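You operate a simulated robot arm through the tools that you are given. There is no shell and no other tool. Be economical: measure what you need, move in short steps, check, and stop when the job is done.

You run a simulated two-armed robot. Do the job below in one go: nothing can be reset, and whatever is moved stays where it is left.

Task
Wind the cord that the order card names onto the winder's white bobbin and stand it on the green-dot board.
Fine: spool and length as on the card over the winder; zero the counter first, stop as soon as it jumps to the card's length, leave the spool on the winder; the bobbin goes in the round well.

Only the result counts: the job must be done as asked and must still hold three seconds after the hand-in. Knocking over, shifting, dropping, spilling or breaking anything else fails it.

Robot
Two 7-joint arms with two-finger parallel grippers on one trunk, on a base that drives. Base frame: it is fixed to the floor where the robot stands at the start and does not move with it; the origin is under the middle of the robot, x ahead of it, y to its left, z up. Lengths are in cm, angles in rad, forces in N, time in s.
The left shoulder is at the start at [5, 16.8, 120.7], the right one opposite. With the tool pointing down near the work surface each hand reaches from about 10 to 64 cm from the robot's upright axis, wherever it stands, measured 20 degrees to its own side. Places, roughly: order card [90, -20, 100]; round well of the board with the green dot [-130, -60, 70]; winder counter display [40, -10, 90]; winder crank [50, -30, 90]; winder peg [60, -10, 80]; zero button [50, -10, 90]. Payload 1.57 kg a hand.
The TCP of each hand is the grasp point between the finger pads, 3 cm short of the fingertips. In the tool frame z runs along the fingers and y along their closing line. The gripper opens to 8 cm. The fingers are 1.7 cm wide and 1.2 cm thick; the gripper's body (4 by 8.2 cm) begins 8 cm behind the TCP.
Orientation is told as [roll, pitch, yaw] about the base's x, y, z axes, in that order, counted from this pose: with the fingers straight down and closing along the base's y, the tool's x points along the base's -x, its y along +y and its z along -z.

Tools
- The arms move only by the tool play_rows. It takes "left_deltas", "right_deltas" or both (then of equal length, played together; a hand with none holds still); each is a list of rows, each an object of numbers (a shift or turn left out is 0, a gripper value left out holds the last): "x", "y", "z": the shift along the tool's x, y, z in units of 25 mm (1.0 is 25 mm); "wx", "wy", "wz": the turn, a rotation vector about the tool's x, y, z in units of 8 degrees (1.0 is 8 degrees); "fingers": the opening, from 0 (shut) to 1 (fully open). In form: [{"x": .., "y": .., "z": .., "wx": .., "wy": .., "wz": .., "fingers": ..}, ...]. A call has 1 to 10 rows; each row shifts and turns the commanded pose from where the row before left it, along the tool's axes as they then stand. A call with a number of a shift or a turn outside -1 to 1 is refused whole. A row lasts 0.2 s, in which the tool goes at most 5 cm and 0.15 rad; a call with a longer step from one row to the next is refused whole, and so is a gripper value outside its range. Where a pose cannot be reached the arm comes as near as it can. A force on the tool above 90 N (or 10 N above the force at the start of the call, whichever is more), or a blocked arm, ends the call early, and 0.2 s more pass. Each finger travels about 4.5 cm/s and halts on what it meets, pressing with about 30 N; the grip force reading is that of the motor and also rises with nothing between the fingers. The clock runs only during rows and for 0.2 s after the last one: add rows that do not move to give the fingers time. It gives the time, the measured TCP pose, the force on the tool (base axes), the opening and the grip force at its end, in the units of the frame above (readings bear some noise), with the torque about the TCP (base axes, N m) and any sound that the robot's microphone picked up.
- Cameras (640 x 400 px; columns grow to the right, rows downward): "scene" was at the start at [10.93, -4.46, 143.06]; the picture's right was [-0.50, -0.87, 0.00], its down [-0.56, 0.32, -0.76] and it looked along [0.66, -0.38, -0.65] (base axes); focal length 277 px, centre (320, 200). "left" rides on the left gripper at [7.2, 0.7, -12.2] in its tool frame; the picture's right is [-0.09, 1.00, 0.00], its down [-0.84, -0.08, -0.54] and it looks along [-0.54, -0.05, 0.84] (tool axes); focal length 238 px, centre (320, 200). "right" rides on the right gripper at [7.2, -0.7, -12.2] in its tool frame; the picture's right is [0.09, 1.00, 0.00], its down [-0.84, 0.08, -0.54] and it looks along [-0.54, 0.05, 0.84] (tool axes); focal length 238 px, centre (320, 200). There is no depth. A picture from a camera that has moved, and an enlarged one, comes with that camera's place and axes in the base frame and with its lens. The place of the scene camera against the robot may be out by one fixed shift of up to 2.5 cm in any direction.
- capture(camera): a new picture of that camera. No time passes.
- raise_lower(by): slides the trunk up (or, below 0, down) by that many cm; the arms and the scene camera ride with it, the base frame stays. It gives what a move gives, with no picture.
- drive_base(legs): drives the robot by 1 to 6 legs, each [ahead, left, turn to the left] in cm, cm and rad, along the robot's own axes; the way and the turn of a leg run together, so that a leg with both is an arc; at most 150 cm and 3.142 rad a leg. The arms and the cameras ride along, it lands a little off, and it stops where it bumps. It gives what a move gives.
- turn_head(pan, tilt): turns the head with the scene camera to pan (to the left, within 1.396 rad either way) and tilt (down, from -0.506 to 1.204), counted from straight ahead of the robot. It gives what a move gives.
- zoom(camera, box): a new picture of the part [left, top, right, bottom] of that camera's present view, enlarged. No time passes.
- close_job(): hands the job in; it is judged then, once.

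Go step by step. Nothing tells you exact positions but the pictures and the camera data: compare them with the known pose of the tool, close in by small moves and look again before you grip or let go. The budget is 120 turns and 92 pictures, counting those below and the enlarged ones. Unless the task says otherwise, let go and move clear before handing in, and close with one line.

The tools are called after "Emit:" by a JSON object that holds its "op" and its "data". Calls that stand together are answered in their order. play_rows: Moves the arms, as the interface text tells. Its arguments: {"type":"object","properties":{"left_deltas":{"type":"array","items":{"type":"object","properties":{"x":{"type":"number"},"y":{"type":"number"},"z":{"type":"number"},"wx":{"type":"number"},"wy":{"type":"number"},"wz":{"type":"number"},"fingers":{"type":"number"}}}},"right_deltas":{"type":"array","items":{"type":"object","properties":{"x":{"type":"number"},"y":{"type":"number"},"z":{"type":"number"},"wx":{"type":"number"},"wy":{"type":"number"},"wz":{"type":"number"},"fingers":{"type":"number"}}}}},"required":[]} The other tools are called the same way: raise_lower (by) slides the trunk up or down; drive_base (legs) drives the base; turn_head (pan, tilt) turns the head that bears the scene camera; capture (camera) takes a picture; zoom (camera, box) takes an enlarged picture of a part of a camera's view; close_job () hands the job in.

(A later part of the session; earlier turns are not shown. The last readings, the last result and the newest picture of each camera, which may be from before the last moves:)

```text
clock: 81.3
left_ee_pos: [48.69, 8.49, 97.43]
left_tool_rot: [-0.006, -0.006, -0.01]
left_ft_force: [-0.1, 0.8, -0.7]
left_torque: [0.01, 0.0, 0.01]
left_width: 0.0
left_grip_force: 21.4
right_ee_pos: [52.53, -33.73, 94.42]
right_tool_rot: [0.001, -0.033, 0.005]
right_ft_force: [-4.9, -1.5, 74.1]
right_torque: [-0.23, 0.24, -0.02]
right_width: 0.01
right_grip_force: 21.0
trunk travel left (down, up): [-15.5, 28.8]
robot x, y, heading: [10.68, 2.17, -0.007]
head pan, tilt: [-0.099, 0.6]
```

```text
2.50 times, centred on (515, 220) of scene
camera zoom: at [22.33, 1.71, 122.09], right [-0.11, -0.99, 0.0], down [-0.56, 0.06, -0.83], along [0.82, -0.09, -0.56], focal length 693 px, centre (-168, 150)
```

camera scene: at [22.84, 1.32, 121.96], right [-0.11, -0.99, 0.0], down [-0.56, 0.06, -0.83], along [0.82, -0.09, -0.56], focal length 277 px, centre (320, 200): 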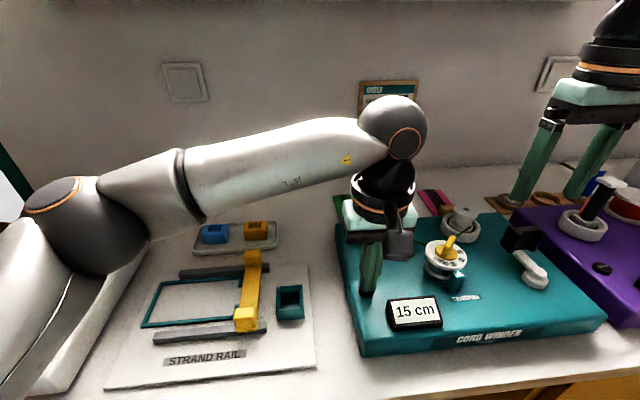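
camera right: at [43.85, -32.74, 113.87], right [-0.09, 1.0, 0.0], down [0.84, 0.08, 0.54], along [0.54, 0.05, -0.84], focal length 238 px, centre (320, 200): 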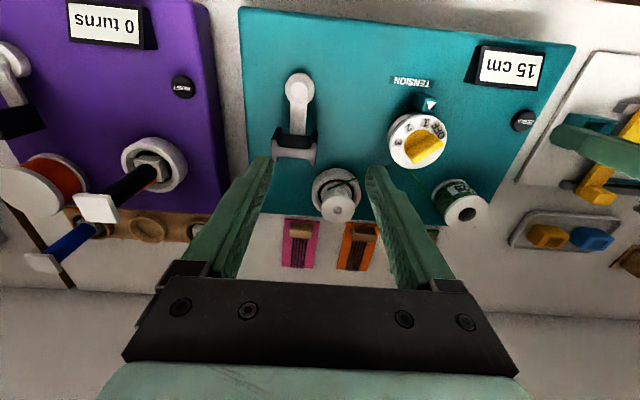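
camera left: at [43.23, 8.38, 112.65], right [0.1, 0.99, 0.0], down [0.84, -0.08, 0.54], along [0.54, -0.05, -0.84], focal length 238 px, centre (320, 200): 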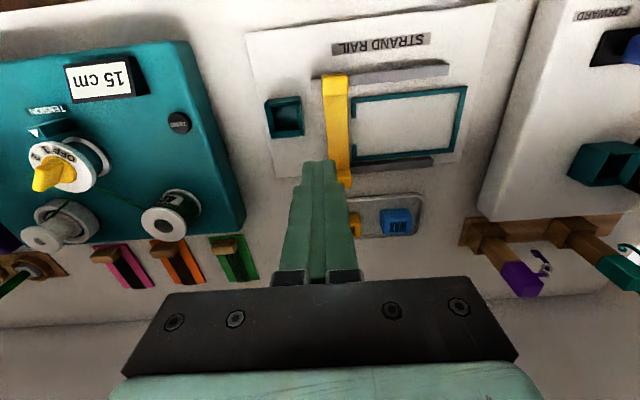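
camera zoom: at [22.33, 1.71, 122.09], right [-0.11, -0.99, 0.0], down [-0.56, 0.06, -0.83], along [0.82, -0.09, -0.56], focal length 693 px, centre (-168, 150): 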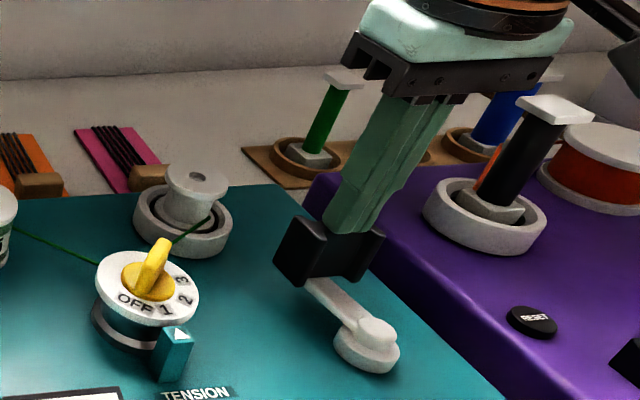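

The slot floor is at z≈91.4 and I was pressing on it. I'll ease up so the tip sits just above the floor, and centre in x.

Emit:
{"op": "play_rows", "data": {"right_deltas": [{"z": -0.35}, {"z": -0.35}, {"x": 0.25}, {}]}}

Emit:
{"op": "zoom", "data": {"camera": "right", "box": [240, 50, 400, 200]}}

```text
clock: 82.3
left_ee_pos: [49.01, 8.21, 97.22]
left_tool_rot: [0.0, -0.001, -0.008]
left_ft_force: [0.5, 0.3, 0.4]
left_torque: [-0.01, 0.02, -0.02]
left_width: 0.01
left_grip_force: 21.0
right_ee_pos: [51.81, -34.37, 94.52]
right_tool_rot: [0.005, 0.007, 0.0]
right_ft_force: [0.5, 0.7, -0.3]
right_torque: [0.0, 0.01, 0.01]
right_width: 0.02
right_grip_force: 20.6
trunk travel left (down, up): [-15.5, 28.8]
robot x, y, heading: [10.56, 2.6, -0.014]
head pan, tilt: [-0.099, 0.6]
```

```text
2.67 times, centred on (320, 125) of right
camera zoom: at [44.6, -35.01, 106.79], right [-0.09, 1.0, 0.0], down [0.84, 0.08, 0.54], along [0.53, 0.05, -0.84], focal length 636 px, centre (320, 400)
```

zoom: 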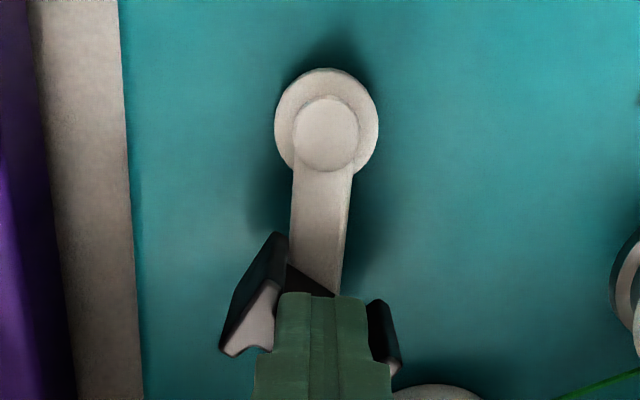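

The handle block swivels on its pin with the fingers in its slot. Pivot ≈ (47.6, -34.5), radius ≈ 4.2. I'll turn a quarter clockwise and check the counter.

Emit:
{"op": "play_rows", "data": {"right_deltas": [{"x": 0.128, "y": -0.643}, {"x": 0.364, "y": -0.545}, {"x": 0.545, "y": -0.364}, {"x": 0.643, "y": -0.128}, {}]}}

Emit:
{"op": "capture", "data": {"camera": "scene"}}

Emit:
{"op": "zoom", "data": {"camera": "right", "box": [240, 50, 400, 200]}}

```text
clock: 83.5
left_ee_pos: [48.98, 8.25, 97.21]
left_tool_rot: [0.0, 0.0, -0.008]
left_ft_force: [-0.2, -0.3, 0.0]
left_torque: [0.0, 0.02, 0.01]
left_width: 0.02
left_grip_force: 21.0
right_ee_pos: [47.78, -38.39, 94.6]
right_tool_rot: [0.005, -0.001, 0.001]
right_ft_force: [-0.2, -0.5, -0.3]
right_torque: [0.0, 0.02, 0.0]
right_width: 0.0
right_grip_force: 21.4
trunk travel left (down, up): [-15.5, 28.8]
robot x, y, heading: [10.45, 2.49, -0.008]
head pan, tilt: [-0.099, 0.6]
```

```text
27 pictures are left
camera scene: at [22.84, 1.32, 121.96], right [-0.11, -0.99, 0.0], down [-0.56, 0.06, -0.83], along [0.82, -0.09, -0.56], focal length 277 px, centre (320, 200)
```

scene: 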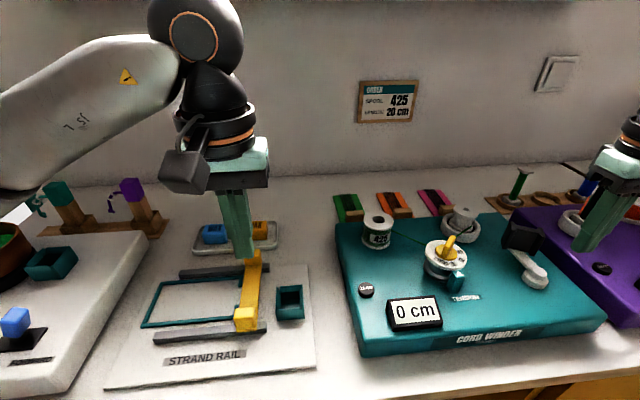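

```text
2.67 times, centred on (320, 125) of right
camera zoom: at [40.52, -39.08, 106.73], right [-0.09, 1.0, 0.0], down [0.84, 0.08, 0.54], along [0.54, 0.05, -0.84], focal length 636 px, centre (320, 400)
```

zoom: 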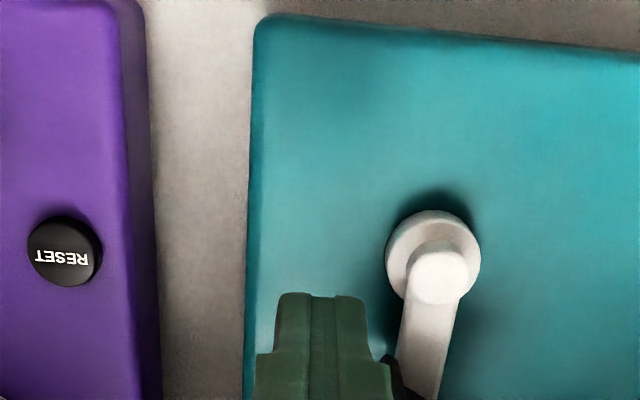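

The fingers rode over the top: the block is an H in plan, meant to be gripped across its web. I'll lift, open and yaw the hand 90° so the fingers close radially into the two pockets.

Emit:
{"op": "play_rows", "data": {"right_deltas": [{"z": -1}, {"z": -0.8}, {"wz": -1, "fingers": 0.9}, {"wz": -1}, {"wz": -1}, {"wz": -1}, {"wz": -1}, {"wz": -1}, {"wz": -1}, {"wz": -1}]}}

Emit:
{"op": "play_rows", "data": {"right_deltas": [{"wz": -1}, {"wz": -1}, {"wz": -1}, {"wz": -0.25}, {}]}}

Emit:
{"op": "capture", "data": {"camera": "right"}}

```text
clock: 85.7
left_ee_pos: [49.0, 8.28, 97.23]
left_tool_rot: [-0.001, 0.0, -0.008]
left_ft_force: [-0.3, -0.2, 0.4]
left_torque: [0.02, 0.0, 0.02]
left_width: 0.0
left_grip_force: 21.0
right_ee_pos: [38.86, -22.15, 97.12]
right_tool_rot: [0.001, -0.002, 1.118]
right_ft_force: [-0.3, 0.7, 0.2]
right_torque: [0.0, 0.02, -0.02]
right_width: 7.21
right_grip_force: 0.1
right hand out of reach, approached as far as the arm can: row 5, 6, 7, 8, 9, 10
trunk travel left (down, up): [-15.5, 28.8]
robot x, y, heading: [10.43, 2.74, -0.004]
head pan, tilt: [-0.099, 0.6]
```

```text
clock: 86.9
left_ee_pos: [49.04, 8.21, 97.29]
left_tool_rot: [0.0, 0.0, -0.01]
left_ft_force: [0.0, 0.3, 0.5]
left_torque: [0.01, 0.01, -0.01]
left_width: 0.0
left_grip_force: 20.6
right_ee_pos: [32.18, -15.68, 100.12]
right_tool_rot: [0.0, -0.002, 1.572]
right_ft_force: [0.0, 0.1, 0.0]
right_torque: [0.0, -0.03, -0.01]
right_width: 7.18
right_grip_force: 0.0
right hand out of reach, approached as far as the arm can: row 1, 2, 3, 4
trunk travel left (down, up): [-15.5, 28.8]
robot x, y, heading: [10.55, 2.34, -0.006]
head pan, tilt: [-0.099, 0.6]
```

```text
25 pictures are left
camera right: at [32.9, -22.94, 112.28], right [-1.0, -0.09, 0.0], down [-0.08, 0.84, 0.54], along [-0.05, 0.54, -0.84], focal length 238 px, centre (320, 200)
```

right: 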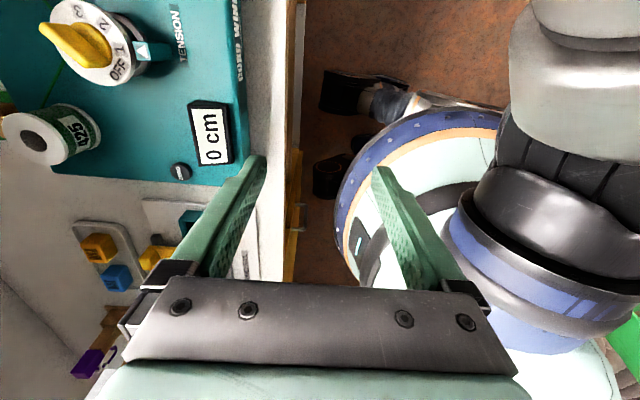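

That yaw is out of range there and the hand drifted inward (no contact). I'll unwind to yaw 0, which brings it back above the crank.

Emit:
{"op": "play_rows", "data": {"right_deltas": [{"wz": 1}, {"wz": 1}, {"wz": 1}, {"wz": 1}, {"wz": 1}, {"wz": 1}, {"wz": 1}, {"wz": 1}, {"wz": 1}, {"wz": 1}]}}

Emit:
{"op": "play_rows", "data": {"right_deltas": [{"wz": 1}, {"wz": 0.25}, {"z": -0.3}, {}]}}

Emit:
{"op": "capture", "data": {"camera": "right"}}

```text
clock: 89.1
left_ee_pos: [49.01, 8.26, 97.23]
left_tool_rot: [0.0, 0.001, -0.009]
left_ft_force: [-0.4, -0.5, -0.5]
left_torque: [-0.01, -0.05, 0.0]
left_width: 0.0
left_grip_force: 21.6
right_ee_pos: [32.31, -15.79, 100.02]
right_tool_rot: [0.004, -0.001, 0.172]
right_ft_force: [0.1, 0.3, 0.5]
right_torque: [-0.03, 0.03, 0.0]
right_width: 7.2
right_grip_force: 0.0
trunk travel left (down, up): [-15.5, 28.8]
robot x, y, heading: [10.44, 2.32, -0.01]
head pan, tilt: [-0.099, 0.6]
```

```text
clock: 90.1
left_ee_pos: [48.87, 8.23, 97.32]
left_tool_rot: [-0.001, 0.0, -0.009]
left_ft_force: [-0.5, -0.1, 1.0]
left_torque: [-0.02, -0.03, 0.0]
left_width: 0.0
left_grip_force: 21.7
right_ee_pos: [32.18, -15.71, 100.8]
right_tool_rot: [0.004, -0.001, 0.001]
right_ft_force: [-0.3, 0.0, 0.2]
right_torque: [0.02, -0.04, 0.0]
right_width: 7.22
right_grip_force: 0.1
trunk travel left (down, up): [-15.5, 28.8]
robot x, y, heading: [10.41, 2.42, -0.006]
head pan, tilt: [-0.099, 0.6]
```

```text
24 pictures are left
camera right: at [25.04, -16.49, 112.97], right [-0.09, 1.0, 0.0], down [0.84, 0.07, 0.54], along [0.54, 0.05, -0.84], focal length 238 px, centre (320, 200)
```

right: 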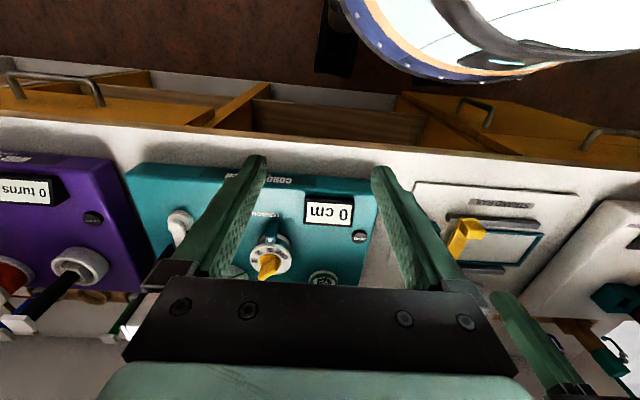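

I'll raise the left hand slightly, shift the base right so the crank lies straight before the right arm, then yaw the other way (-90°).

Emit:
{"op": "play_rows", "data": {"left_deltas": [{"z": -1}, {"z": -1}, {"z": -1}, {"y": 1}, {"y": 1}, {"y": 1}, {}], "right_deltas": [{"z": -0.6}, {}, {}, {}, {}, {}, {}]}}

Emit:
{"op": "drive_base", "data": {"legs": [[0, -18, 0]]}}

Emit:
{"op": "play_rows", "data": {"right_deltas": [{"x": -1, "wz": 1}, {"y": -1, "wz": 1}, {"y": -1, "wz": 1}, {"wz": 1}, {"wz": 1}, {"wz": 1}, {"wz": 1}, {"wz": 1}, {"wz": 1}, {"wz": 1}]}}

```text
clock: 91.7
left_ee_pos: [48.86, 15.47, 104.46]
left_tool_rot: [0.001, 0.001, -0.008]
left_ft_force: [-0.2, 0.7, -0.3]
left_torque: [-0.03, 0.0, 0.0]
left_width: 0.0
left_grip_force: 21.4
right_ee_pos: [32.3, -15.67, 102.36]
right_tool_rot: [0.005, 0.001, -0.001]
right_ft_force: [-0.4, 0.3, -0.4]
right_torque: [-0.02, 0.01, 0.0]
right_width: 7.18
right_grip_force: 0.1
trunk travel left (down, up): [-15.5, 28.8]
robot x, y, heading: [10.09, 2.61, -0.011]
head pan, tilt: [-0.099, 0.6]
```

```text
clock: 93.9
left_ee_pos: [48.87, -2.3, 104.44]
left_tool_rot: [0.0, -0.001, -0.01]
left_ft_force: [-1.1, 0.2, 0.5]
left_torque: [0.0, 0.01, 0.0]
left_width: 0.01
left_grip_force: 20.9
right_ee_pos: [32.2, -33.55, 102.38]
right_tool_rot: [0.005, 0.001, -0.004]
right_ft_force: [-0.5, -0.1, -0.2]
right_torque: [0.02, -0.02, 0.01]
right_width: 7.19
right_grip_force: 0.0
trunk travel left (down, up): [-15.5, 28.8]
robot x, y, heading: [10.29, -15.1, -0.005]
head pan, tilt: [-0.099, 0.6]
```

```text
clock: 96.1
left_ee_pos: [48.91, -2.28, 104.38]
left_tool_rot: [-0.001, 0.001, -0.01]
left_ft_force: [-0.1, -0.1, 0.3]
left_torque: [-0.01, -0.04, 0.01]
left_width: 0.03
left_grip_force: 21.6
right_ee_pos: [33.43, -38.44, 102.36]
right_tool_rot: [0.001, 0.003, -1.401]
right_ft_force: [-0.4, -0.6, -0.3]
right_torque: [0.01, -0.02, 0.0]
right_width: 7.23
right_grip_force: 0.1
trunk travel left (down, up): [-15.5, 28.8]
robot x, y, heading: [10.27, -15.09, -0.012]
head pan, tilt: [-0.099, 0.6]
```

Yaw -1.4 works. Finish the yaw and move above the handle.

Emit:
{"op": "play_rows", "data": {"right_deltas": [{"wz": 1}, {"wz": 0.22}, {"y": 0.9, "x": 0.2}, {"y": 0.9, "x": 0.2}, {"y": 0.9, "x": 0.2}, {"y": 0.9, "x": 0.2}, {"y": 0.9, "x": 0.2}, {"y": 0.9, "x": 0.2}, {"y": 0.9, "x": 0.2}, {"y": 0.9, "x": 0.2}]}}

Emit:
{"op": "capture", "data": {"camera": "right"}}

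```text
clock: 98.3
left_ee_pos: [48.9, -2.39, 104.33]
left_tool_rot: [-0.001, 0.0, -0.011]
left_ft_force: [0.1, 0.9, -0.6]
left_torque: [0.0, 0.0, -0.01]
left_width: 0.03
left_grip_force: 21.2
right_ee_pos: [51.51, -34.69, 102.16]
right_tool_rot: [0.0, 0.004, -1.571]
right_ft_force: [-0.1, -0.5, 0.5]
right_torque: [0.05, 0.01, 0.0]
right_width: 7.2
right_grip_force: 0.1
trunk travel left (down, up): [-15.5, 28.8]
robot x, y, heading: [10.39, -15.16, -0.011]
head pan, tilt: [-0.099, 0.6]
```

```text
23 pictures are left
camera right: at [50.86, -27.43, 114.29], right [1.0, 0.09, 0.0], down [0.08, -0.84, 0.54], along [0.05, -0.54, -0.84], focal length 238 px, centre (320, 200)
```

right: 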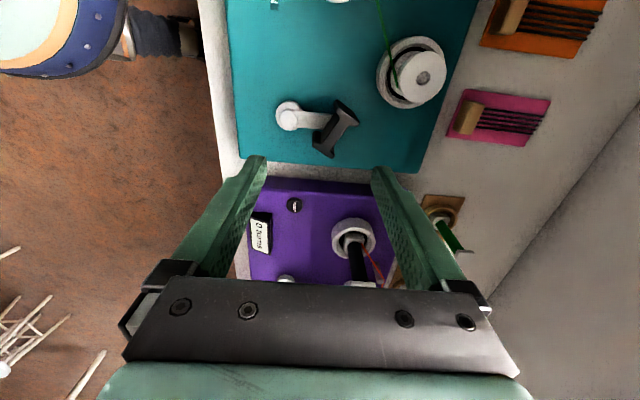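

The handle reads as an I-shaped block swivelled about 23°. Zoom for precision.

Emit:
{"op": "zoom", "data": {"camera": "right", "box": [260, 80, 380, 175]}}

```text
4.21 times, centred on (320, 128) of right
camera zoom: at [50.86, -27.43, 114.29], right [1.0, 0.09, 0.0], down [0.08, -0.84, 0.54], along [0.05, -0.54, -0.84], focal length 1004 px, centre (320, 505)
```

zoom: 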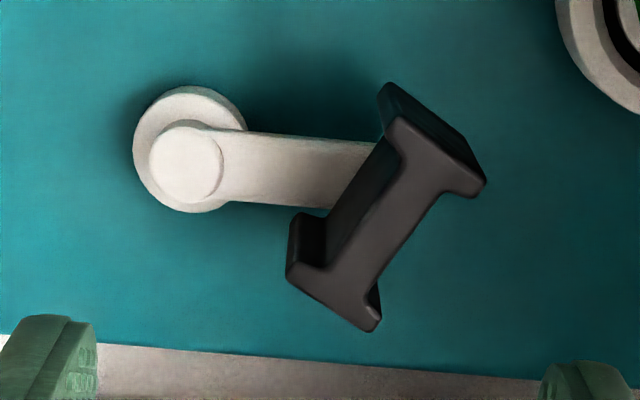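

Handle top centre ≈ (52.9, -34.4), its web normal at -31°. I'll rotate to match, centre, and lower partway.

Emit:
{"op": "play_rows", "data": {"right_deltas": [{"y": 0.55, "x": 0.12}, {"wz": 1}, {"wz": 1}, {"wz": 1}, {"wz": 0.5}, {"z": 0.8}, {"z": 0.8}, {"z": 0.6}, {}]}}

Emit:
{"op": "capture", "data": {"camera": "right"}}

```text
clock: 100.3
left_ee_pos: [48.89, -2.32, 104.44]
left_tool_rot: [0.0, 0.0, -0.01]
left_ft_force: [-0.5, -0.4, -0.4]
left_torque: [0.03, 0.0, -0.03]
left_width: 0.01
left_grip_force: 21.2
right_ee_pos: [52.95, -34.04, 96.72]
right_tool_rot: [-0.003, 0.005, -2.058]
right_ft_force: [0.2, 0.6, -0.3]
right_torque: [0.01, 0.0, 0.0]
right_width: 7.2
right_grip_force: 0.1
trunk travel left (down, up): [-15.5, 28.8]
robot x, y, heading: [10.0, -15.14, -0.013]
head pan, tilt: [-0.099, 0.6]
```

```text
21 pictures are left
camera right: at [55.68, -27.41, 108.86], right [0.92, -0.39, 0.0], down [-0.32, -0.78, 0.54], along [-0.21, -0.5, -0.84], focal length 238 px, centre (320, 200)
```

right: 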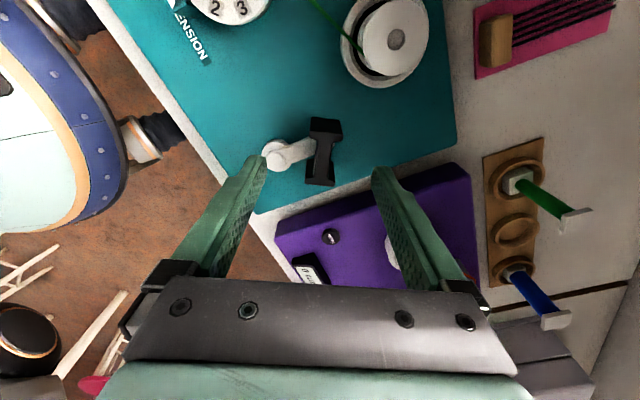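

Perfectly lined up: handle between the fingers. Lower 3.5 cm and close on it.

Emit:
{"op": "play_rows", "data": {"right_deltas": [{"z": 0.5}, {"z": 0.5}, {"z": 0.4}, {}, {"fingers": 0.1}, {"fingers": 0.1}, {"fingers": 0.1}, {"fingers": 0.1}, {"fingers": 0.1}]}}

Emit:
{"op": "capture", "data": {"camera": "right"}}

```text
clock: 102.3
left_ee_pos: [48.87, -2.39, 104.47]
left_tool_rot: [0.0, 0.0, -0.011]
left_ft_force: [-0.1, 0.0, 0.1]
left_torque: [-0.03, -0.02, 0.01]
left_width: 0.01
left_grip_force: 21.5
right_ee_pos: [53.17, -34.08, 93.33]
right_tool_rot: [-0.002, 0.002, -2.057]
right_ft_force: [6.3, 0.3, 0.1]
right_torque: [-0.01, -0.11, 0.01]
right_width: 1.31
right_grip_force: 2.8
trunk travel left (down, up): [-15.5, 28.8]
robot x, y, heading: [10.12, -15.34, -0.012]
head pan, tilt: [-0.099, 0.6]
```

```text
20 pictures are left
camera right: at [55.81, -27.42, 105.65], right [0.92, -0.39, 0.0], down [-0.32, -0.78, 0.54], along [-0.21, -0.5, -0.84], focal length 238 px, centre (320, 200)
```

right: 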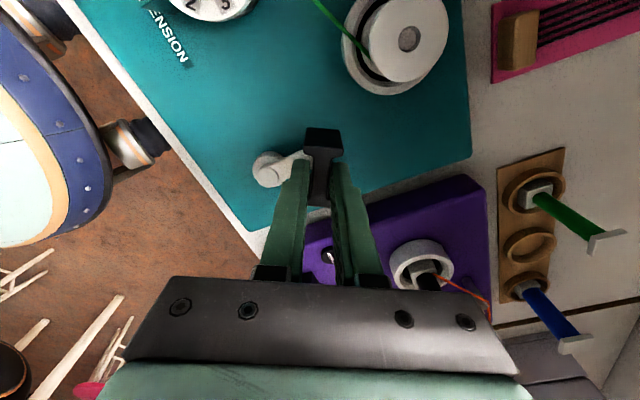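

Gripped on the web. Now a 45° clockwise turn, watching forces.

Emit:
{"op": "play_rows", "data": {"right_deltas": [{"x": -0.747, "y": 0.223, "fingers": 0.0}, {"x": -0.776, "y": -0.08}, {}]}}

Emit:
{"op": "zoom", "data": {"camera": "scene", "box": [200, 140, 520, 340]}}

```text
clock: 103.1
left_ee_pos: [48.87, -2.48, 104.39]
left_tool_rot: [0.0, -0.001, -0.012]
left_ft_force: [-0.3, 0.1, 0.0]
left_torque: [-0.01, 0.01, 0.02]
left_width: 0.01
left_grip_force: 21.3
right_ee_pos: [51.74, -37.66, 93.41]
right_tool_rot: [-0.003, 0.004, -2.059]
right_ft_force: [8.8, -7.3, 1.6]
right_torque: [0.19, -0.4, 0.01]
right_width: 1.14
right_grip_force: 28.8
trunk travel left (down, up): [-15.5, 28.8]
robot x, y, heading: [9.82, -15.56, -0.009]
head pan, tilt: [-0.099, 0.6]
```

```text
2.00 times, centred on (360, 240) of scene
camera zoom: at [22.75, -16.53, 121.95], right [-0.11, -0.99, 0.0], down [-0.56, 0.06, -0.82], along [0.82, -0.09, -0.57], focal length 554 px, centre (240, 120)
```

zoom: 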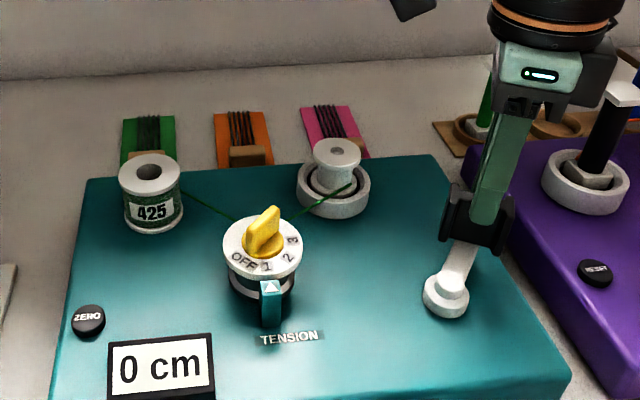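

The crank turns. Slight outward pull, so radius ≈5.2. Continue clockwise to 180°.

Emit:
{"op": "play_rows", "data": {"right_deltas": [{"x": -0.714, "y": -0.386}, {"x": -0.512, "y": -0.629}, {"x": -0.232, "y": -0.777}, {"x": 0.083, "y": -0.807}, {"x": 0.386, "y": -0.714}, {"x": 0.629, "y": -0.512}, {}]}}

Emit:
{"op": "zoom", "data": {"camera": "scene", "box": [200, 140, 520, 340]}}

```text
clock: 104.7
left_ee_pos: [49.0, -2.29, 104.39]
left_tool_rot: [-0.001, 0.001, -0.011]
left_ft_force: [-0.1, 1.2, -0.3]
left_torque: [0.02, 0.01, -0.01]
left_width: 0.01
left_grip_force: 20.4
right_ee_pos: [43.0, -34.03, 93.34]
right_tool_rot: [0.004, 0.008, -2.059]
right_ft_force: [20.9, -2.6, 1.9]
right_torque: [-0.1, -0.44, -0.04]
right_width: 1.13
right_grip_force: 28.9
trunk travel left (down, up): [-15.5, 28.8]
robot x, y, heading: [10.27, -15.17, -0.012]
head pan, tilt: [-0.099, 0.6]
```

```text
2.00 times, centred on (360, 240) of scene
camera zoom: at [22.88, -16.46, 121.94], right [-0.11, -0.99, 0.0], down [-0.56, 0.06, -0.82], along [0.82, -0.09, -0.57], focal length 554 px, centre (240, 120)
```

zoom: 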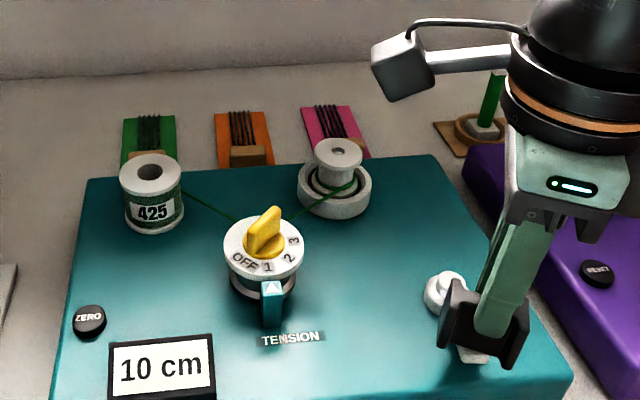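

10 cm already at half a turn. I'll do another quarter turn with a small radius correction, and check.

Emit:
{"op": "play_rows", "data": {"right_deltas": [{"x": 0.805, "y": -0.097}, {"x": 0.768, "y": 0.079}, {"x": 0.679, "y": 0.367}, {"x": 0.487, "y": 0.599}, {}]}}

Emit:
{"op": "zoom", "data": {"camera": "scene", "box": [200, 140, 520, 340]}}

```text
clock: 105.9
left_ee_pos: [48.77, -2.59, 104.45]
left_tool_rot: [0.002, 0.001, -0.013]
left_ft_force: [0.3, -1.1, 0.0]
left_torque: [0.04, -0.03, -0.02]
left_width: 0.0
left_grip_force: 21.5
right_ee_pos: [47.95, -29.16, 93.19]
right_tool_rot: [-0.003, -0.003, -2.059]
right_ft_force: [0.8, -26.7, 7.4]
right_torque: [-0.3, -0.19, 0.02]
right_width: 1.15
right_grip_force: 28.6
trunk travel left (down, up): [-15.5, 28.8]
robot x, y, heading: [10.36, -15.43, -0.007]
head pan, tilt: [-0.099, 0.6]
```

```text
2.00 times, centred on (360, 240) of scene
camera zoom: at [22.63, -16.69, 121.95], right [-0.11, -0.99, 0.0], down [-0.56, 0.06, -0.83], along [0.82, -0.09, -0.56], focal length 554 px, centre (240, 120)
```

zoom: 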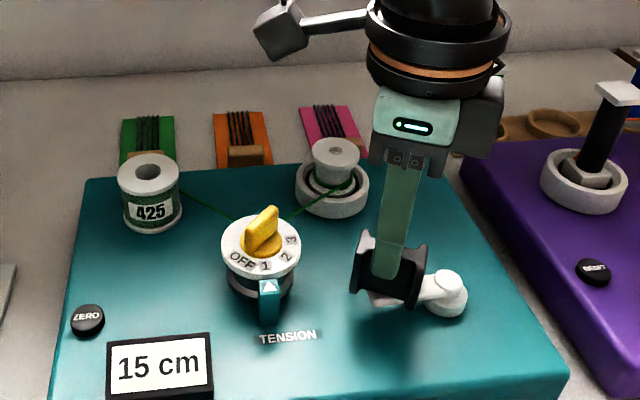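

15 cm at three quarters: steps of 5 cm per quarter. I'll advance 60° and check.

Emit:
{"op": "play_rows", "data": {"right_deltas": [{"x": 0.07, "y": 0.73}, {"x": -0.026, "y": 0.688}, {"x": -0.259, "y": 0.637}, {}]}}

Emit:
{"op": "zoom", "data": {"camera": "scene", "box": [200, 140, 520, 340]}}

```text
clock: 106.9
left_ee_pos: [48.86, -2.27, 104.32]
left_tool_rot: [-0.003, 0.0, -0.011]
left_ft_force: [0.3, 0.0, 0.7]
left_torque: [0.01, -0.01, 0.0]
left_width: 0.01
left_grip_force: 21.7
right_ee_pos: [52.41, -31.39, 93.25]
right_tool_rot: [0.0, 0.007, -2.057]
right_ft_force: [12.5, 8.5, -1.1]
right_torque: [0.37, -0.41, 0.0]
right_width: 1.16
right_grip_force: 29.1
trunk travel left (down, up): [-15.5, 28.8]
robot x, y, heading: [10.63, -15.06, -0.014]
head pan, tilt: [-0.099, 0.6]
```

```text
2.00 times, centred on (360, 240) of scene
camera zoom: at [22.8, -16.35, 121.94], right [-0.11, -0.99, 0.0], down [-0.56, 0.06, -0.82], along [0.82, -0.09, -0.57], focal length 554 px, centre (240, 120)
```

zoom: 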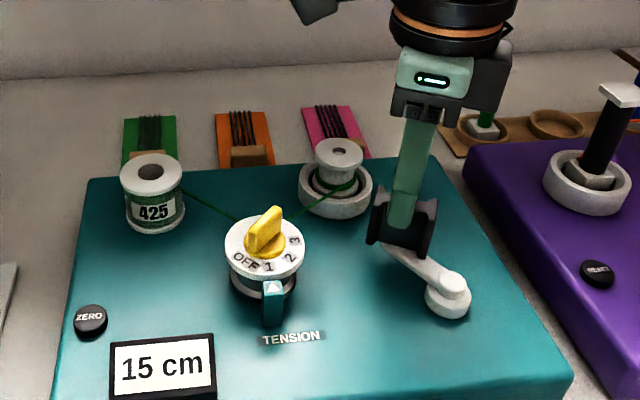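

Still 15 cm with the crank at about +37°. Advance ~34° more.

Emit:
{"op": "play_rows", "data": {"right_deltas": [{"x": -0.235, "y": 0.535}, {"x": -0.452, "y": 0.371}, {}]}}

Emit:
{"op": "zoom", "data": {"camera": "scene", "box": [200, 140, 520, 340]}}

```text
clock: 107.7
left_ee_pos: [48.83, -2.42, 104.34]
left_tool_rot: [0.0, 0.0, -0.01]
left_ft_force: [0.0, 0.8, -0.3]
left_torque: [0.0, -0.01, 0.01]
left_width: 0.03
left_grip_force: 20.8
right_ee_pos: [53.17, -34.66, 93.29]
right_tool_rot: [-0.008, -0.005, -2.057]
right_ft_force: [-4.3, 0.7, -17.6]
right_torque: [0.11, -0.05, -0.01]
right_width: 1.15
right_grip_force: 29.1
trunk travel left (down, up): [-15.5, 28.8]
robot x, y, heading: [10.26, -15.35, -0.01]
head pan, tilt: [-0.099, 0.6]
```

```text
2.00 times, centred on (360, 240) of scene
camera zoom: at [22.73, -16.5, 121.93], right [-0.11, -0.99, 0.0], down [-0.56, 0.06, -0.82], along [0.82, -0.09, -0.57], focal length 554 px, centre (240, 120)
```

zoom: 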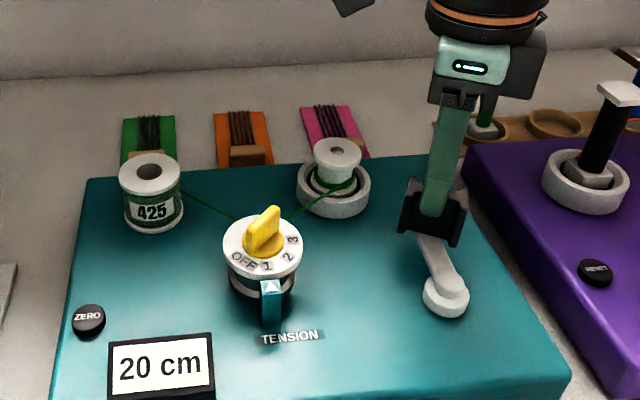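

20 cm exactly – stop turning. I'll release the handle, lift straight up and unwind the yaw.

Emit:
{"op": "play_rows", "data": {"right_deltas": [{"fingers": 0.5}, {"fingers": 0.5}, {"fingers": 0.5}, {"z": -0.5}, {"z": -1}, {"z": -1}, {"z": -1}, {"wz": -1}, {"wz": -1}, {"wz": -1}]}}

Emit:
{"op": "play_rows", "data": {"right_deltas": [{"wz": -1}, {"wz": -1}, {"wz": -1}, {"wz": -1}, {"wz": -1}, {"wz": -1}, {"wz": -1}, {"wz": -1}, {"wz": -1}, {"wz": -1}]}}

```text
clock: 109.9
left_ee_pos: [48.83, -2.34, 104.4]
left_tool_rot: [-0.001, 0.001, -0.009]
left_ft_force: [0.1, -0.5, 0.3]
left_torque: [-0.01, -0.05, 0.0]
left_width: 0.01
left_grip_force: 21.2
right_ee_pos: [53.39, -34.49, 102.2]
right_tool_rot: [0.001, 0.003, -1.637]
right_ft_force: [0.4, 0.4, 0.5]
right_torque: [0.04, 0.0, 0.0]
right_width: 3.98
right_grip_force: 0.1
trunk travel left (down, up): [-15.5, 28.8]
robot x, y, heading: [10.31, -15.35, -0.012]
head pan, tilt: [-0.099, 0.6]
```

```text
clock: 112.1
left_ee_pos: [48.74, -2.34, 104.37]
left_tool_rot: [-0.002, 0.001, -0.009]
left_ft_force: [-0.2, 0.2, 0.0]
left_torque: [0.0, -0.01, 0.0]
left_width: 0.0
left_grip_force: 21.0
right_ee_pos: [53.39, -34.42, 102.07]
right_tool_rot: [0.004, 0.0, -0.242]
right_ft_force: [-0.4, 0.2, -0.2]
right_torque: [-0.04, 0.02, 0.0]
right_width: 3.99
right_grip_force: 0.1
trunk travel left (down, up): [-15.5, 28.8]
robot x, y, heading: [10.55, -15.34, -0.006]
head pan, tilt: [-0.099, 0.6]
```

Emit:
{"op": "play_rows", "data": {"right_deltas": [{"wz": -1, "fingers": 0.85}, {"wz": -0.73}, {"x": -0.66, "y": 0.55}, {"x": -0.66, "y": 0.55}, {"x": -0.66, "y": 0.55}, {"x": -0.66, "y": 0.55}, {"z": 0.7}, {"z": 0.7}, {}]}}

Emit:
{"op": "capture", "data": {"camera": "right"}}

Emit:
{"op": "zoom", "data": {"camera": "scene", "box": [240, 120, 460, 320]}}

```text
clock: 114.1
left_ee_pos: [48.87, -2.36, 104.4]
left_tool_rot: [0.0, 0.0, -0.012]
left_ft_force: [0.6, 0.0, 0.0]
left_torque: [0.03, 0.0, 0.03]
left_width: 0.0
left_grip_force: 21.5
right_ee_pos: [55.13, -34.04, 97.67]
right_tool_rot: [0.003, 0.0, -0.002]
right_ft_force: [-0.1, 1.2, 0.3]
right_torque: [0.03, 0.0, 0.01]
right_width: 6.8
right_grip_force: 0.1
right hand out of reach, approached as far as the arm can: row 3, 4, 5, 6
trunk travel left (down, up): [-15.5, 28.8]
robot x, y, heading: [10.09, -15.31, -0.01]
head pan, tilt: [-0.099, 0.6]
```

```text
14 pictures are left
camera right: at [47.84, -34.61, 109.85], right [-0.09, 1.0, 0.0], down [0.84, 0.07, 0.54], along [0.54, 0.05, -0.84], focal length 238 px, centre (320, 200)
```

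right: 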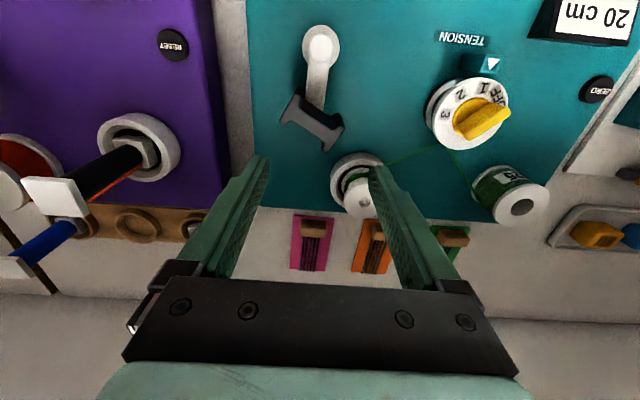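

```text
2.00 times, centred on (350, 220) of scene
camera zoom: at [22.68, -16.44, 121.96], right [-0.11, -0.99, 0.0], down [-0.56, 0.06, -0.83], along [0.82, -0.09, -0.56], focal length 554 px, centre (260, 160)
```

zoom: 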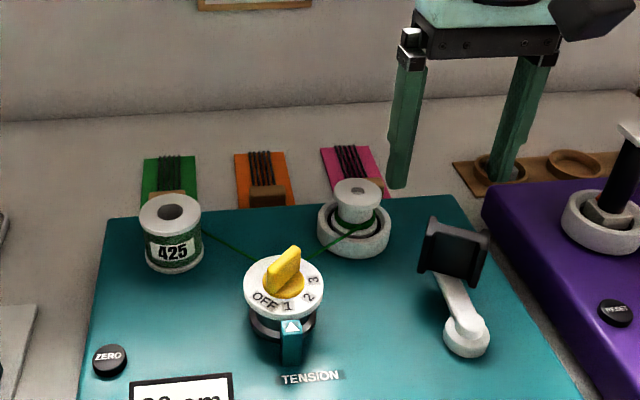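

Counter still 20 cm. For tool-down reach I need the trunk higher; raise it 20 cm and lower the hand onto the bobbin area.

Emit:
{"op": "raise_lower", "data": {"by": 20}}

Emit:
{"op": "play_rows", "data": {"right_deltas": [{"x": -0.9, "y": 0.9}, {"x": -0.8, "y": 0.85}, {"z": 1}, {"z": 1}, {"z": 1}, {"z": 1}, {"z": 1}, {"z": 1}, {"z": 1}, {}]}}

Emit:
{"op": "capture", "data": {"camera": "right"}}

```text
clock: 116.2
left_ee_pos: [48.85, -2.27, 124.56]
left_tool_rot: [0.001, 0.0, -0.009]
left_ft_force: [0.7, -0.6, 0.4]
left_torque: [-0.01, -0.03, 0.01]
left_width: 0.0
left_grip_force: 21.2
right_ee_pos: [55.15, -33.97, 117.69]
right_tool_rot: [0.003, -0.002, -0.002]
right_ft_force: [0.4, 0.2, 0.9]
right_torque: [-0.01, -0.01, -0.04]
right_width: 6.79
right_grip_force: 0.0
trunk travel left (down, up): [-35.5, 8.8]
robot x, y, heading: [10.44, -15.19, -0.013]
head pan, tilt: [-0.099, 0.6]
```

```text
clock: 118.5
left_ee_pos: [48.89, -2.31, 124.42]
left_tool_rot: [0.0, -0.001, -0.01]
left_ft_force: [0.6, -0.2, -0.4]
left_torque: [0.05, 0.01, -0.01]
left_width: 0.01
left_grip_force: 21.0
right_ee_pos: [56.21, -32.98, 100.0]
right_tool_rot: [0.003, 0.0, -0.001]
right_ft_force: [0.0, -0.3, -0.3]
right_torque: [0.03, 0.01, 0.0]
right_width: 6.81
right_grip_force: 0.1
right hand out of reach, approached as far as the arm can: row 1, 2
trunk travel left (down, up): [-35.5, 8.8]
robot x, y, heading: [10.44, -15.09, -0.01]
head pan, tilt: [-0.099, 0.6]
```

```text
12 pictures are left
camera right: at [49.02, -33.74, 112.2], right [-0.09, 1.0, 0.0], down [0.84, 0.07, 0.54], along [0.54, 0.05, -0.84], focal length 238 px, centre (320, 200)
```

right: 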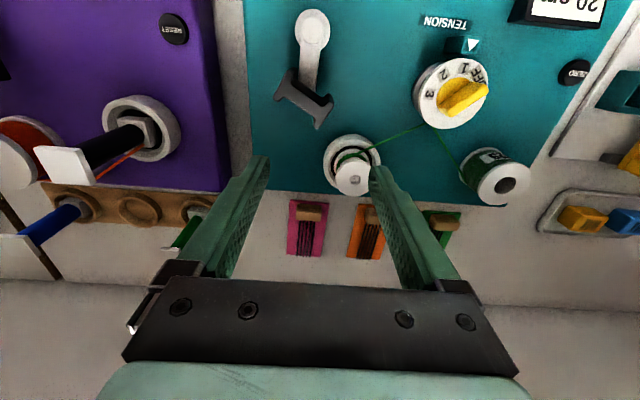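

Bobbin at ≈(59.95, -29.3). Move over it at this height and look.

Emit:
{"op": "play_rows", "data": {"right_deltas": [{"x": -0.5, "y": 0.5}, {"x": -0.5, "y": 0.5}, {"x": -0.5, "y": 0.48}, {"z": 0.6}, {}]}}

Emit:
{"op": "capture", "data": {"camera": "right"}}

```text
clock: 119.7
left_ee_pos: [48.71, -2.39, 124.44]
left_tool_rot: [0.001, -0.001, -0.008]
left_ft_force: [-0.2, -0.3, 0.5]
left_torque: [-0.01, -0.01, -0.01]
left_width: 0.02
left_grip_force: 21.4
right_ee_pos: [56.7, -32.62, 98.64]
right_tool_rot: [0.004, -0.001, -0.001]
right_ft_force: [0.1, 0.8, 0.2]
right_torque: [-0.01, -0.01, -0.01]
right_width: 6.82
right_grip_force: 0.1
right hand out of reach, approached as far as the arm can: row 1, 2, 3, 4
trunk travel left (down, up): [-35.5, 8.8]
robot x, y, heading: [10.11, -14.93, -0.01]
head pan, tilt: [-0.099, 0.6]
```

```text
11 pictures are left
camera right: at [49.42, -33.35, 110.81], right [-0.09, 1.0, 0.01], down [0.84, 0.07, 0.54], along [0.54, 0.05, -0.84], focal length 238 px, centre (320, 200)
```

right: 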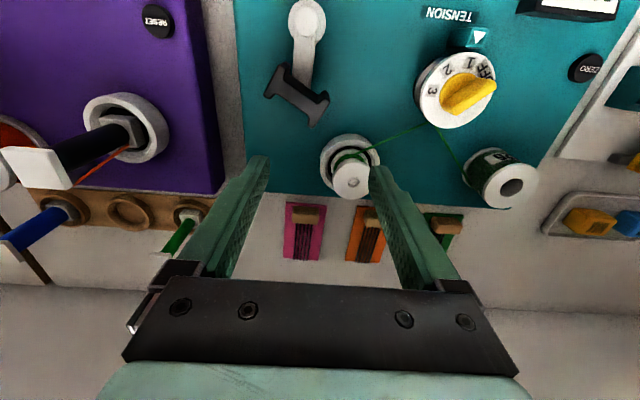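

The right arm is at an awkward joint limit here. I'll use the left hand for the bobbin instead: retract the right hand up and back, then shift the base right.

Emit:
{"op": "play_rows", "data": {"right_deltas": [{"z": -1}, {"z": -1}, {"z": -1}, {"z": -1, "x": 0.5}, {"z": -1, "x": 1}, {"z": -1, "x": 1}, {"x": 1}, {"x": 1}, {"x": 1}, {"x": 1}], "left_deltas": [{"fingers": 0.85}, {}, {}, {}, {}, {}, {}, {}, {}, {}]}}

Emit:
{"op": "drive_base", "data": {"legs": [[-2, 0, 0], [0, -24, 0], [2, 0, 0]]}}

```text
clock: 121.8
left_ee_pos: [48.82, -2.4, 124.42]
left_tool_rot: [0.0, -0.001, -0.01]
left_ft_force: [-0.8, 0.0, -0.5]
left_torque: [0.0, -0.02, -0.01]
left_width: 6.8
left_grip_force: 0.1
right_ee_pos: [40.53, -32.7, 113.66]
right_tool_rot: [0.004, 0.0, -0.001]
right_ft_force: [0.7, -0.5, 0.1]
right_torque: [0.01, -0.01, -0.01]
right_width: 6.79
right_grip_force: 0.1
trunk travel left (down, up): [-35.5, 8.8]
robot x, y, heading: [10.5, -15.29, -0.01]
head pan, tilt: [-0.099, 0.6]
```

```text
clock: 125.3
left_ee_pos: [48.79, -26.21, 124.43]
left_tool_rot: [0.0, 0.0, -0.011]
left_ft_force: [-0.8, 0.2, -0.1]
left_torque: [0.01, 0.01, 0.01]
left_width: 6.79
left_grip_force: 0.1
right_ee_pos: [40.53, -56.5, 113.65]
right_tool_rot: [0.003, -0.001, 0.0]
right_ft_force: [-0.3, 0.4, -0.4]
right_torque: [0.02, 0.03, -0.03]
right_width: 6.8
right_grip_force: 0.0
trunk travel left (down, up): [-35.5, 8.8]
robot x, y, heading: [10.13, -38.88, -0.006]
head pan, tilt: [-0.099, 0.6]
```

Emit:
{"op": "play_rows", "data": {"left_deltas": [{"z": 1, "x": -0.4, "y": -0.1}, {"z": 1, "x": -0.4, "y": -0.1}, {"z": 1, "x": -0.4, "y": -0.1}, {"z": 1, "x": -0.4, "y": -0.15}, {"z": 1, "x": -0.5, "y": -0.15}, {"z": 1, "x": -0.5, "y": -0.15}, {"z": 1, "x": -0.5, "y": -0.15}, {"z": 1, "x": -0.5, "y": -0.15}, {"z": 1, "x": -0.5, "y": -0.15}, {"z": 0.9, "x": -0.38, "y": -0.04}]}}

Emit:
{"op": "capture", "data": {"camera": "left"}}

```text
clock: 127.5
left_ee_pos: [59.96, -29.52, 99.61]
left_tool_rot: [0.001, 0.001, -0.01]
left_ft_force: [0.8, -0.3, -0.4]
left_torque: [-0.01, 0.01, -0.03]
left_width: 6.81
left_grip_force: 0.1
right_ee_pos: [40.48, -56.44, 113.69]
right_tool_rot: [0.004, 0.0, 0.001]
right_ft_force: [-0.7, -0.7, 0.5]
right_torque: [-0.04, 0.01, 0.0]
right_width: 6.79
right_grip_force: 0.0
trunk travel left (down, up): [-35.5, 8.8]
robot x, y, heading: [10.43, -39.33, -0.006]
head pan, tilt: [-0.099, 0.6]
```

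```text
10 pictures are left
camera left: at [52.69, -28.71, 111.84], right [0.1, 0.99, 0.0], down [0.84, -0.09, 0.54], along [0.54, -0.06, -0.84], focal length 238 px, centre (320, 200)
```

left: 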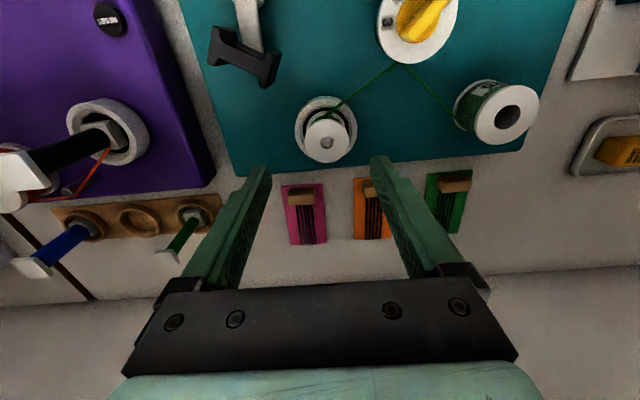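

Bobbin top at ≈(59.75, -28.8, 91.3), flange ~4 cm. Align and lower so the fingers straddle it.

Emit:
{"op": "play_rows", "data": {"left_deltas": [{"x": 0.08, "y": 0.27}, {"z": 0.7}, {"z": 0.7}, {"z": 0.7}, {"z": 0.5}, {"z": 0.2}, {}]}}

Emit:
{"op": "capture", "data": {"camera": "left"}}

```text
clock: 129.1
left_ee_pos: [59.72, -28.77, 92.62]
left_tool_rot: [0.0, 0.0, -0.009]
left_ft_force: [0.4, 0.7, 0.6]
left_torque: [0.01, 0.01, -0.01]
left_width: 6.79
left_grip_force: 0.0
right_ee_pos: [40.45, -56.46, 113.58]
right_tool_rot: [0.002, -0.002, 0.001]
right_ft_force: [0.9, -0.5, 0.0]
right_torque: [-0.01, -0.05, -0.02]
right_width: 6.77
right_grip_force: 0.0
trunk travel left (down, up): [-35.5, 8.8]
robot x, y, heading: [10.42, -39.14, -0.01]
head pan, tilt: [-0.099, 0.6]
```

```text
9 pictures are left
camera left: at [52.39, -27.97, 104.82], right [0.1, 0.99, 0.0], down [0.84, -0.09, 0.54], along [0.54, -0.06, -0.84], focal length 238 px, centre (320, 200)
```

left: 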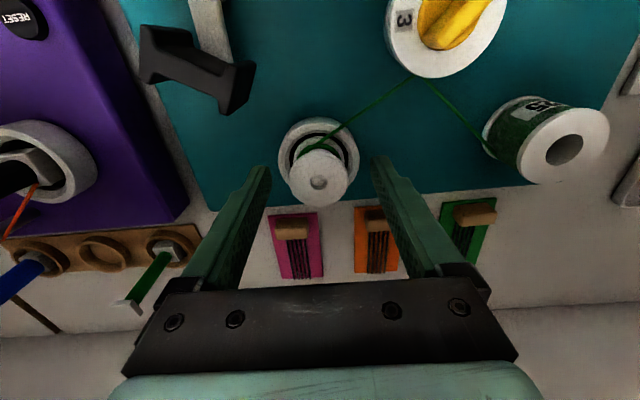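

Well centred; ring top is lower (~87). Lower 1.3 cm more and grip, then lift straight up.

Emit:
{"op": "play_rows", "data": {"left_deltas": [{"z": 0.26}, {"z": 0.26}, {"fingers": 0.2}, {"fingers": 0.2}, {"fingers": 0.2}, {"fingers": 0.2}, {"fingers": 0.2}, {}]}}

```text
clock: 130.9
left_ee_pos: [59.66, -28.75, 91.32]
left_tool_rot: [0.0, -0.001, -0.01]
left_ft_force: [0.4, -0.4, 0.7]
left_torque: [-0.01, 0.01, -0.01]
left_width: 4.01
left_grip_force: 30.2
right_ee_pos: [40.4, -56.55, 113.58]
right_tool_rot: [0.003, 0.0, 0.002]
right_ft_force: [0.3, 0.6, 0.2]
right_torque: [0.0, 0.0, -0.02]
right_width: 6.82
right_grip_force: 0.2
trunk travel left (down, up): [-35.5, 8.8]
robot x, y, heading: [10.02, -39.24, -0.005]
head pan, tilt: [-0.099, 0.6]
```

Gripped at 4.0 cm. Lifting.

Emit:
{"op": "play_rows", "data": {"left_deltas": [{"z": -0.15}, {"z": -0.3}, {"z": -0.5}, {"z": -0.8}, {"z": -1}, {"z": -1}, {"z": -1}, {"z": -1}, {}]}}

Emit:
{"op": "capture", "data": {"camera": "left"}}

```text
clock: 132.9
left_ee_pos: [59.77, -28.68, 106.03]
left_tool_rot: [0.0, -0.001, -0.01]
left_ft_force: [0.0, -0.2, 0.0]
left_torque: [-0.01, -0.01, -0.01]
left_width: 4.03
left_grip_force: 30.0
right_ee_pos: [40.39, -56.47, 113.69]
right_tool_rot: [0.002, 0.0, -0.001]
right_ft_force: [0.2, 0.1, 0.2]
right_torque: [-0.02, 0.0, 0.0]
right_width: 6.78
right_grip_force: 0.0
trunk travel left (down, up): [-35.5, 8.8]
robot x, y, heading: [10.4, -39.16, -0.008]
head pan, tilt: [-0.099, 0.6]
```

```text
8 pictures are left
camera left: at [52.55, -27.91, 118.24], right [0.1, 0.99, 0.0], down [0.84, -0.09, 0.54], along [0.54, -0.06, -0.84], focal length 238 px, centre (320, 200)
```

left: 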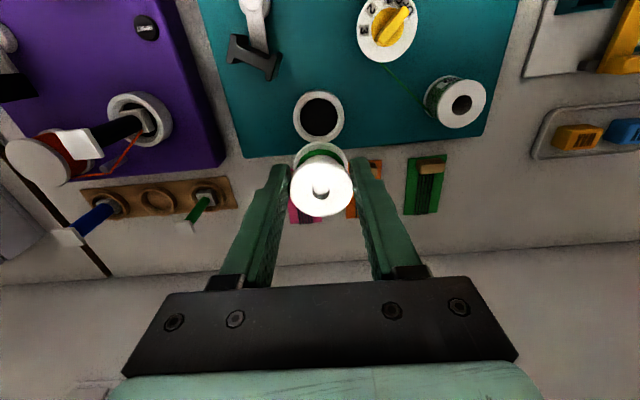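

Bobbin is out with the green cord wound on it; spool remains on the peg. Retract the hands, back off, and turn around to see the green-dot board.

Emit:
{"op": "play_rows", "data": {"left_deltas": [{"z": -1}, {"z": -1}, {"z": -1, "x": 0.8}, {"x": 1}, {"x": 1}, {"x": 1}, {"x": 1}, {"x": 1}, {"x": 1}, {"x": 1}], "right_deltas": [{"x": 1}, {"x": 0.6}, {}, {}, {}, {}, {}, {}, {}, {}]}}

Emit:
{"op": "drive_base", "data": {"legs": [[-45, 0, 0], [0, 0, 1.57], [0, 0, 1.57]]}}

Emit:
{"op": "turn_head", "data": {"pan": 0.0, "tilt": 0.6}}

Emit:
{"op": "capture", "data": {"camera": "scene"}}

```text
clock: 135.1
left_ee_pos: [40.15, -28.69, 113.18]
left_tool_rot: [0.0, -0.001, -0.009]
left_ft_force: [0.0, 0.6, 1.0]
left_torque: [0.04, -0.04, -0.01]
left_width: 3.99
left_grip_force: 29.7
right_ee_pos: [36.42, -56.24, 113.41]
right_tool_rot: [0.004, 0.0, -0.002]
right_ft_force: [0.1, 0.6, -0.1]
right_torque: [0.03, 0.0, 0.01]
right_width: 6.82
right_grip_force: 0.0
trunk travel left (down, up): [-35.5, 8.8]
robot x, y, heading: [10.27, -39.32, -0.009]
head pan, tilt: [-0.099, 0.6]
```

```text
clock: 145.3
left_ee_pos: [-65.7, -47.49, 113.33]
left_tool_rot: [0.002, 0.002, 3.068]
left_ft_force: [0.6, 0.2, -0.4]
left_torque: [-0.02, 0.0, -0.01]
left_width: 3.99
left_grip_force: 30.2
right_ee_pos: [-60.25, -19.99, 113.49]
right_tool_rot: [0.004, 0.0, 3.079]
right_ft_force: [-0.5, -0.2, 0.7]
right_torque: [-0.03, -0.02, 0.0]
right_width: 6.8
right_grip_force: 0.0
trunk travel left (down, up): [-35.5, 8.8]
robot x, y, heading: [-35.18, -39.08, 3.072]
head pan, tilt: [-0.099, 0.6]
```

```text
clock: 146.0
left_ee_pos: [-65.71, -47.44, 113.16]
left_tool_rot: [-0.001, 0.0, 3.069]
left_ft_force: [0.3, 0.2, -0.5]
left_torque: [0.02, -0.01, 0.02]
left_width: 4.01
left_grip_force: 29.6
right_ee_pos: [-60.23, -19.99, 113.58]
right_tool_rot: [0.004, 0.0, 3.079]
right_ft_force: [-1.1, 0.2, 0.3]
right_torque: [0.03, -0.03, -0.02]
right_width: 6.8
right_grip_force: 0.1
trunk travel left (down, up): [-35.5, 8.8]
robot x, y, heading: [-34.99, -38.27, 3.072]
head pan, tilt: [0.0, 0.6]
```

```text
7 pictures are left
camera scene: at [-48.37, -38.19, 141.96], right [0.07, 1.0, 0.0], down [0.56, -0.04, -0.83], along [-0.82, 0.06, -0.56], focal length 277 px, centre (320, 200)
```

scene: 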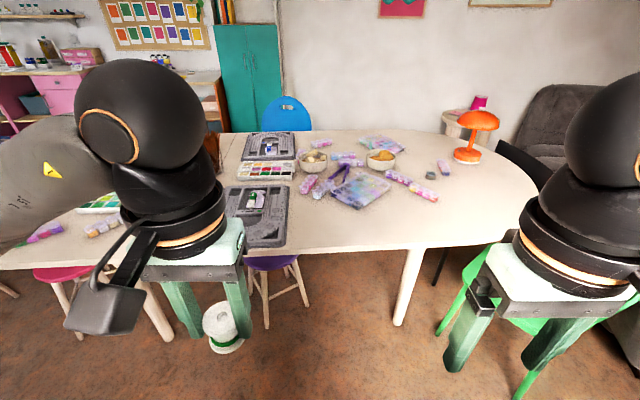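

The board with the green dot appears to be the nearer gray one on the table. I'll line up and drive closer.

Emit:
{"op": "drive_base", "data": {"legs": [[0, 0, 0.069], [0, 10.5, 0], [38, 0, 0]]}}

Emit:
{"op": "play_rows", "data": {"left_deltas": [{"x": -1, "z": 0.3}, {"x": -1, "z": 0.3}, {"x": -1, "z": 0.4}, {"x": -1, "z": 0.5}, {"x": -0.5, "z": 0.5}, {}]}}

Emit:
{"op": "capture", "data": {"camera": "left"}}

```text
clock: 150.1
left_ee_pos: [-104.31, -59.34, 113.25]
left_tool_rot: [-0.001, 0.002, 3.129]
left_ft_force: [-0.6, -0.3, -0.5]
left_torque: [0.03, -0.02, 0.0]
left_width: 4.03
left_grip_force: 30.4
right_ee_pos: [-100.64, -31.62, 113.46]
right_tool_rot: [0.002, 0.0, 3.139]
right_ft_force: [-0.2, 0.2, 0.0]
right_torque: [-0.01, 0.0, 0.0]
right_width: 6.82
right_grip_force: 0.2
trunk travel left (down, up): [-35.5, 8.8]
robot x, y, heading: [-73.98, -49.34, 3.128]
head pan, tilt: [0.0, 0.6]
```

```text
clock: 151.5
left_ee_pos: [-115.86, -59.24, 108.27]
left_tool_rot: [0.001, -0.003, 3.128]
left_ft_force: [-0.8, 0.5, 0.2]
left_torque: [0.05, 0.0, 0.0]
left_width: 3.99
left_grip_force: 30.3
right_ee_pos: [-100.45, -31.7, 113.52]
right_tool_rot: [0.003, -0.001, 3.138]
right_ft_force: [0.6, -1.2, 0.3]
right_torque: [0.03, 0.03, -0.01]
right_width: 6.81
right_grip_force: 0.1
trunk travel left (down, up): [-35.5, 8.8]
robot x, y, heading: [-74.58, -49.16, 3.126]
head pan, tilt: [0.0, 0.6]
```

```text
6 pictures are left
camera left: at [-108.65, -59.97, 120.44], right [-0.11, -0.99, 0.0], down [-0.84, 0.09, 0.54], along [-0.54, 0.06, -0.84], focal length 238 px, centre (320, 200)
```

left: 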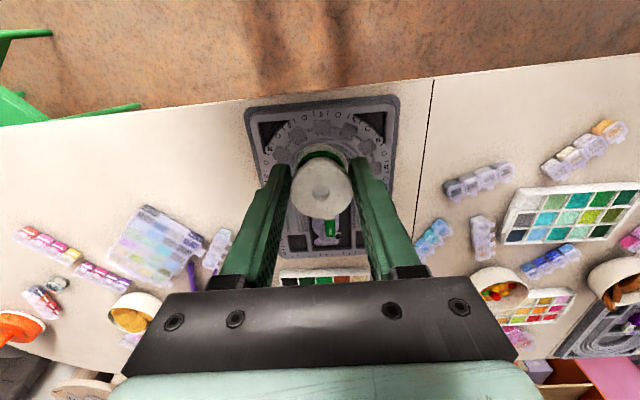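

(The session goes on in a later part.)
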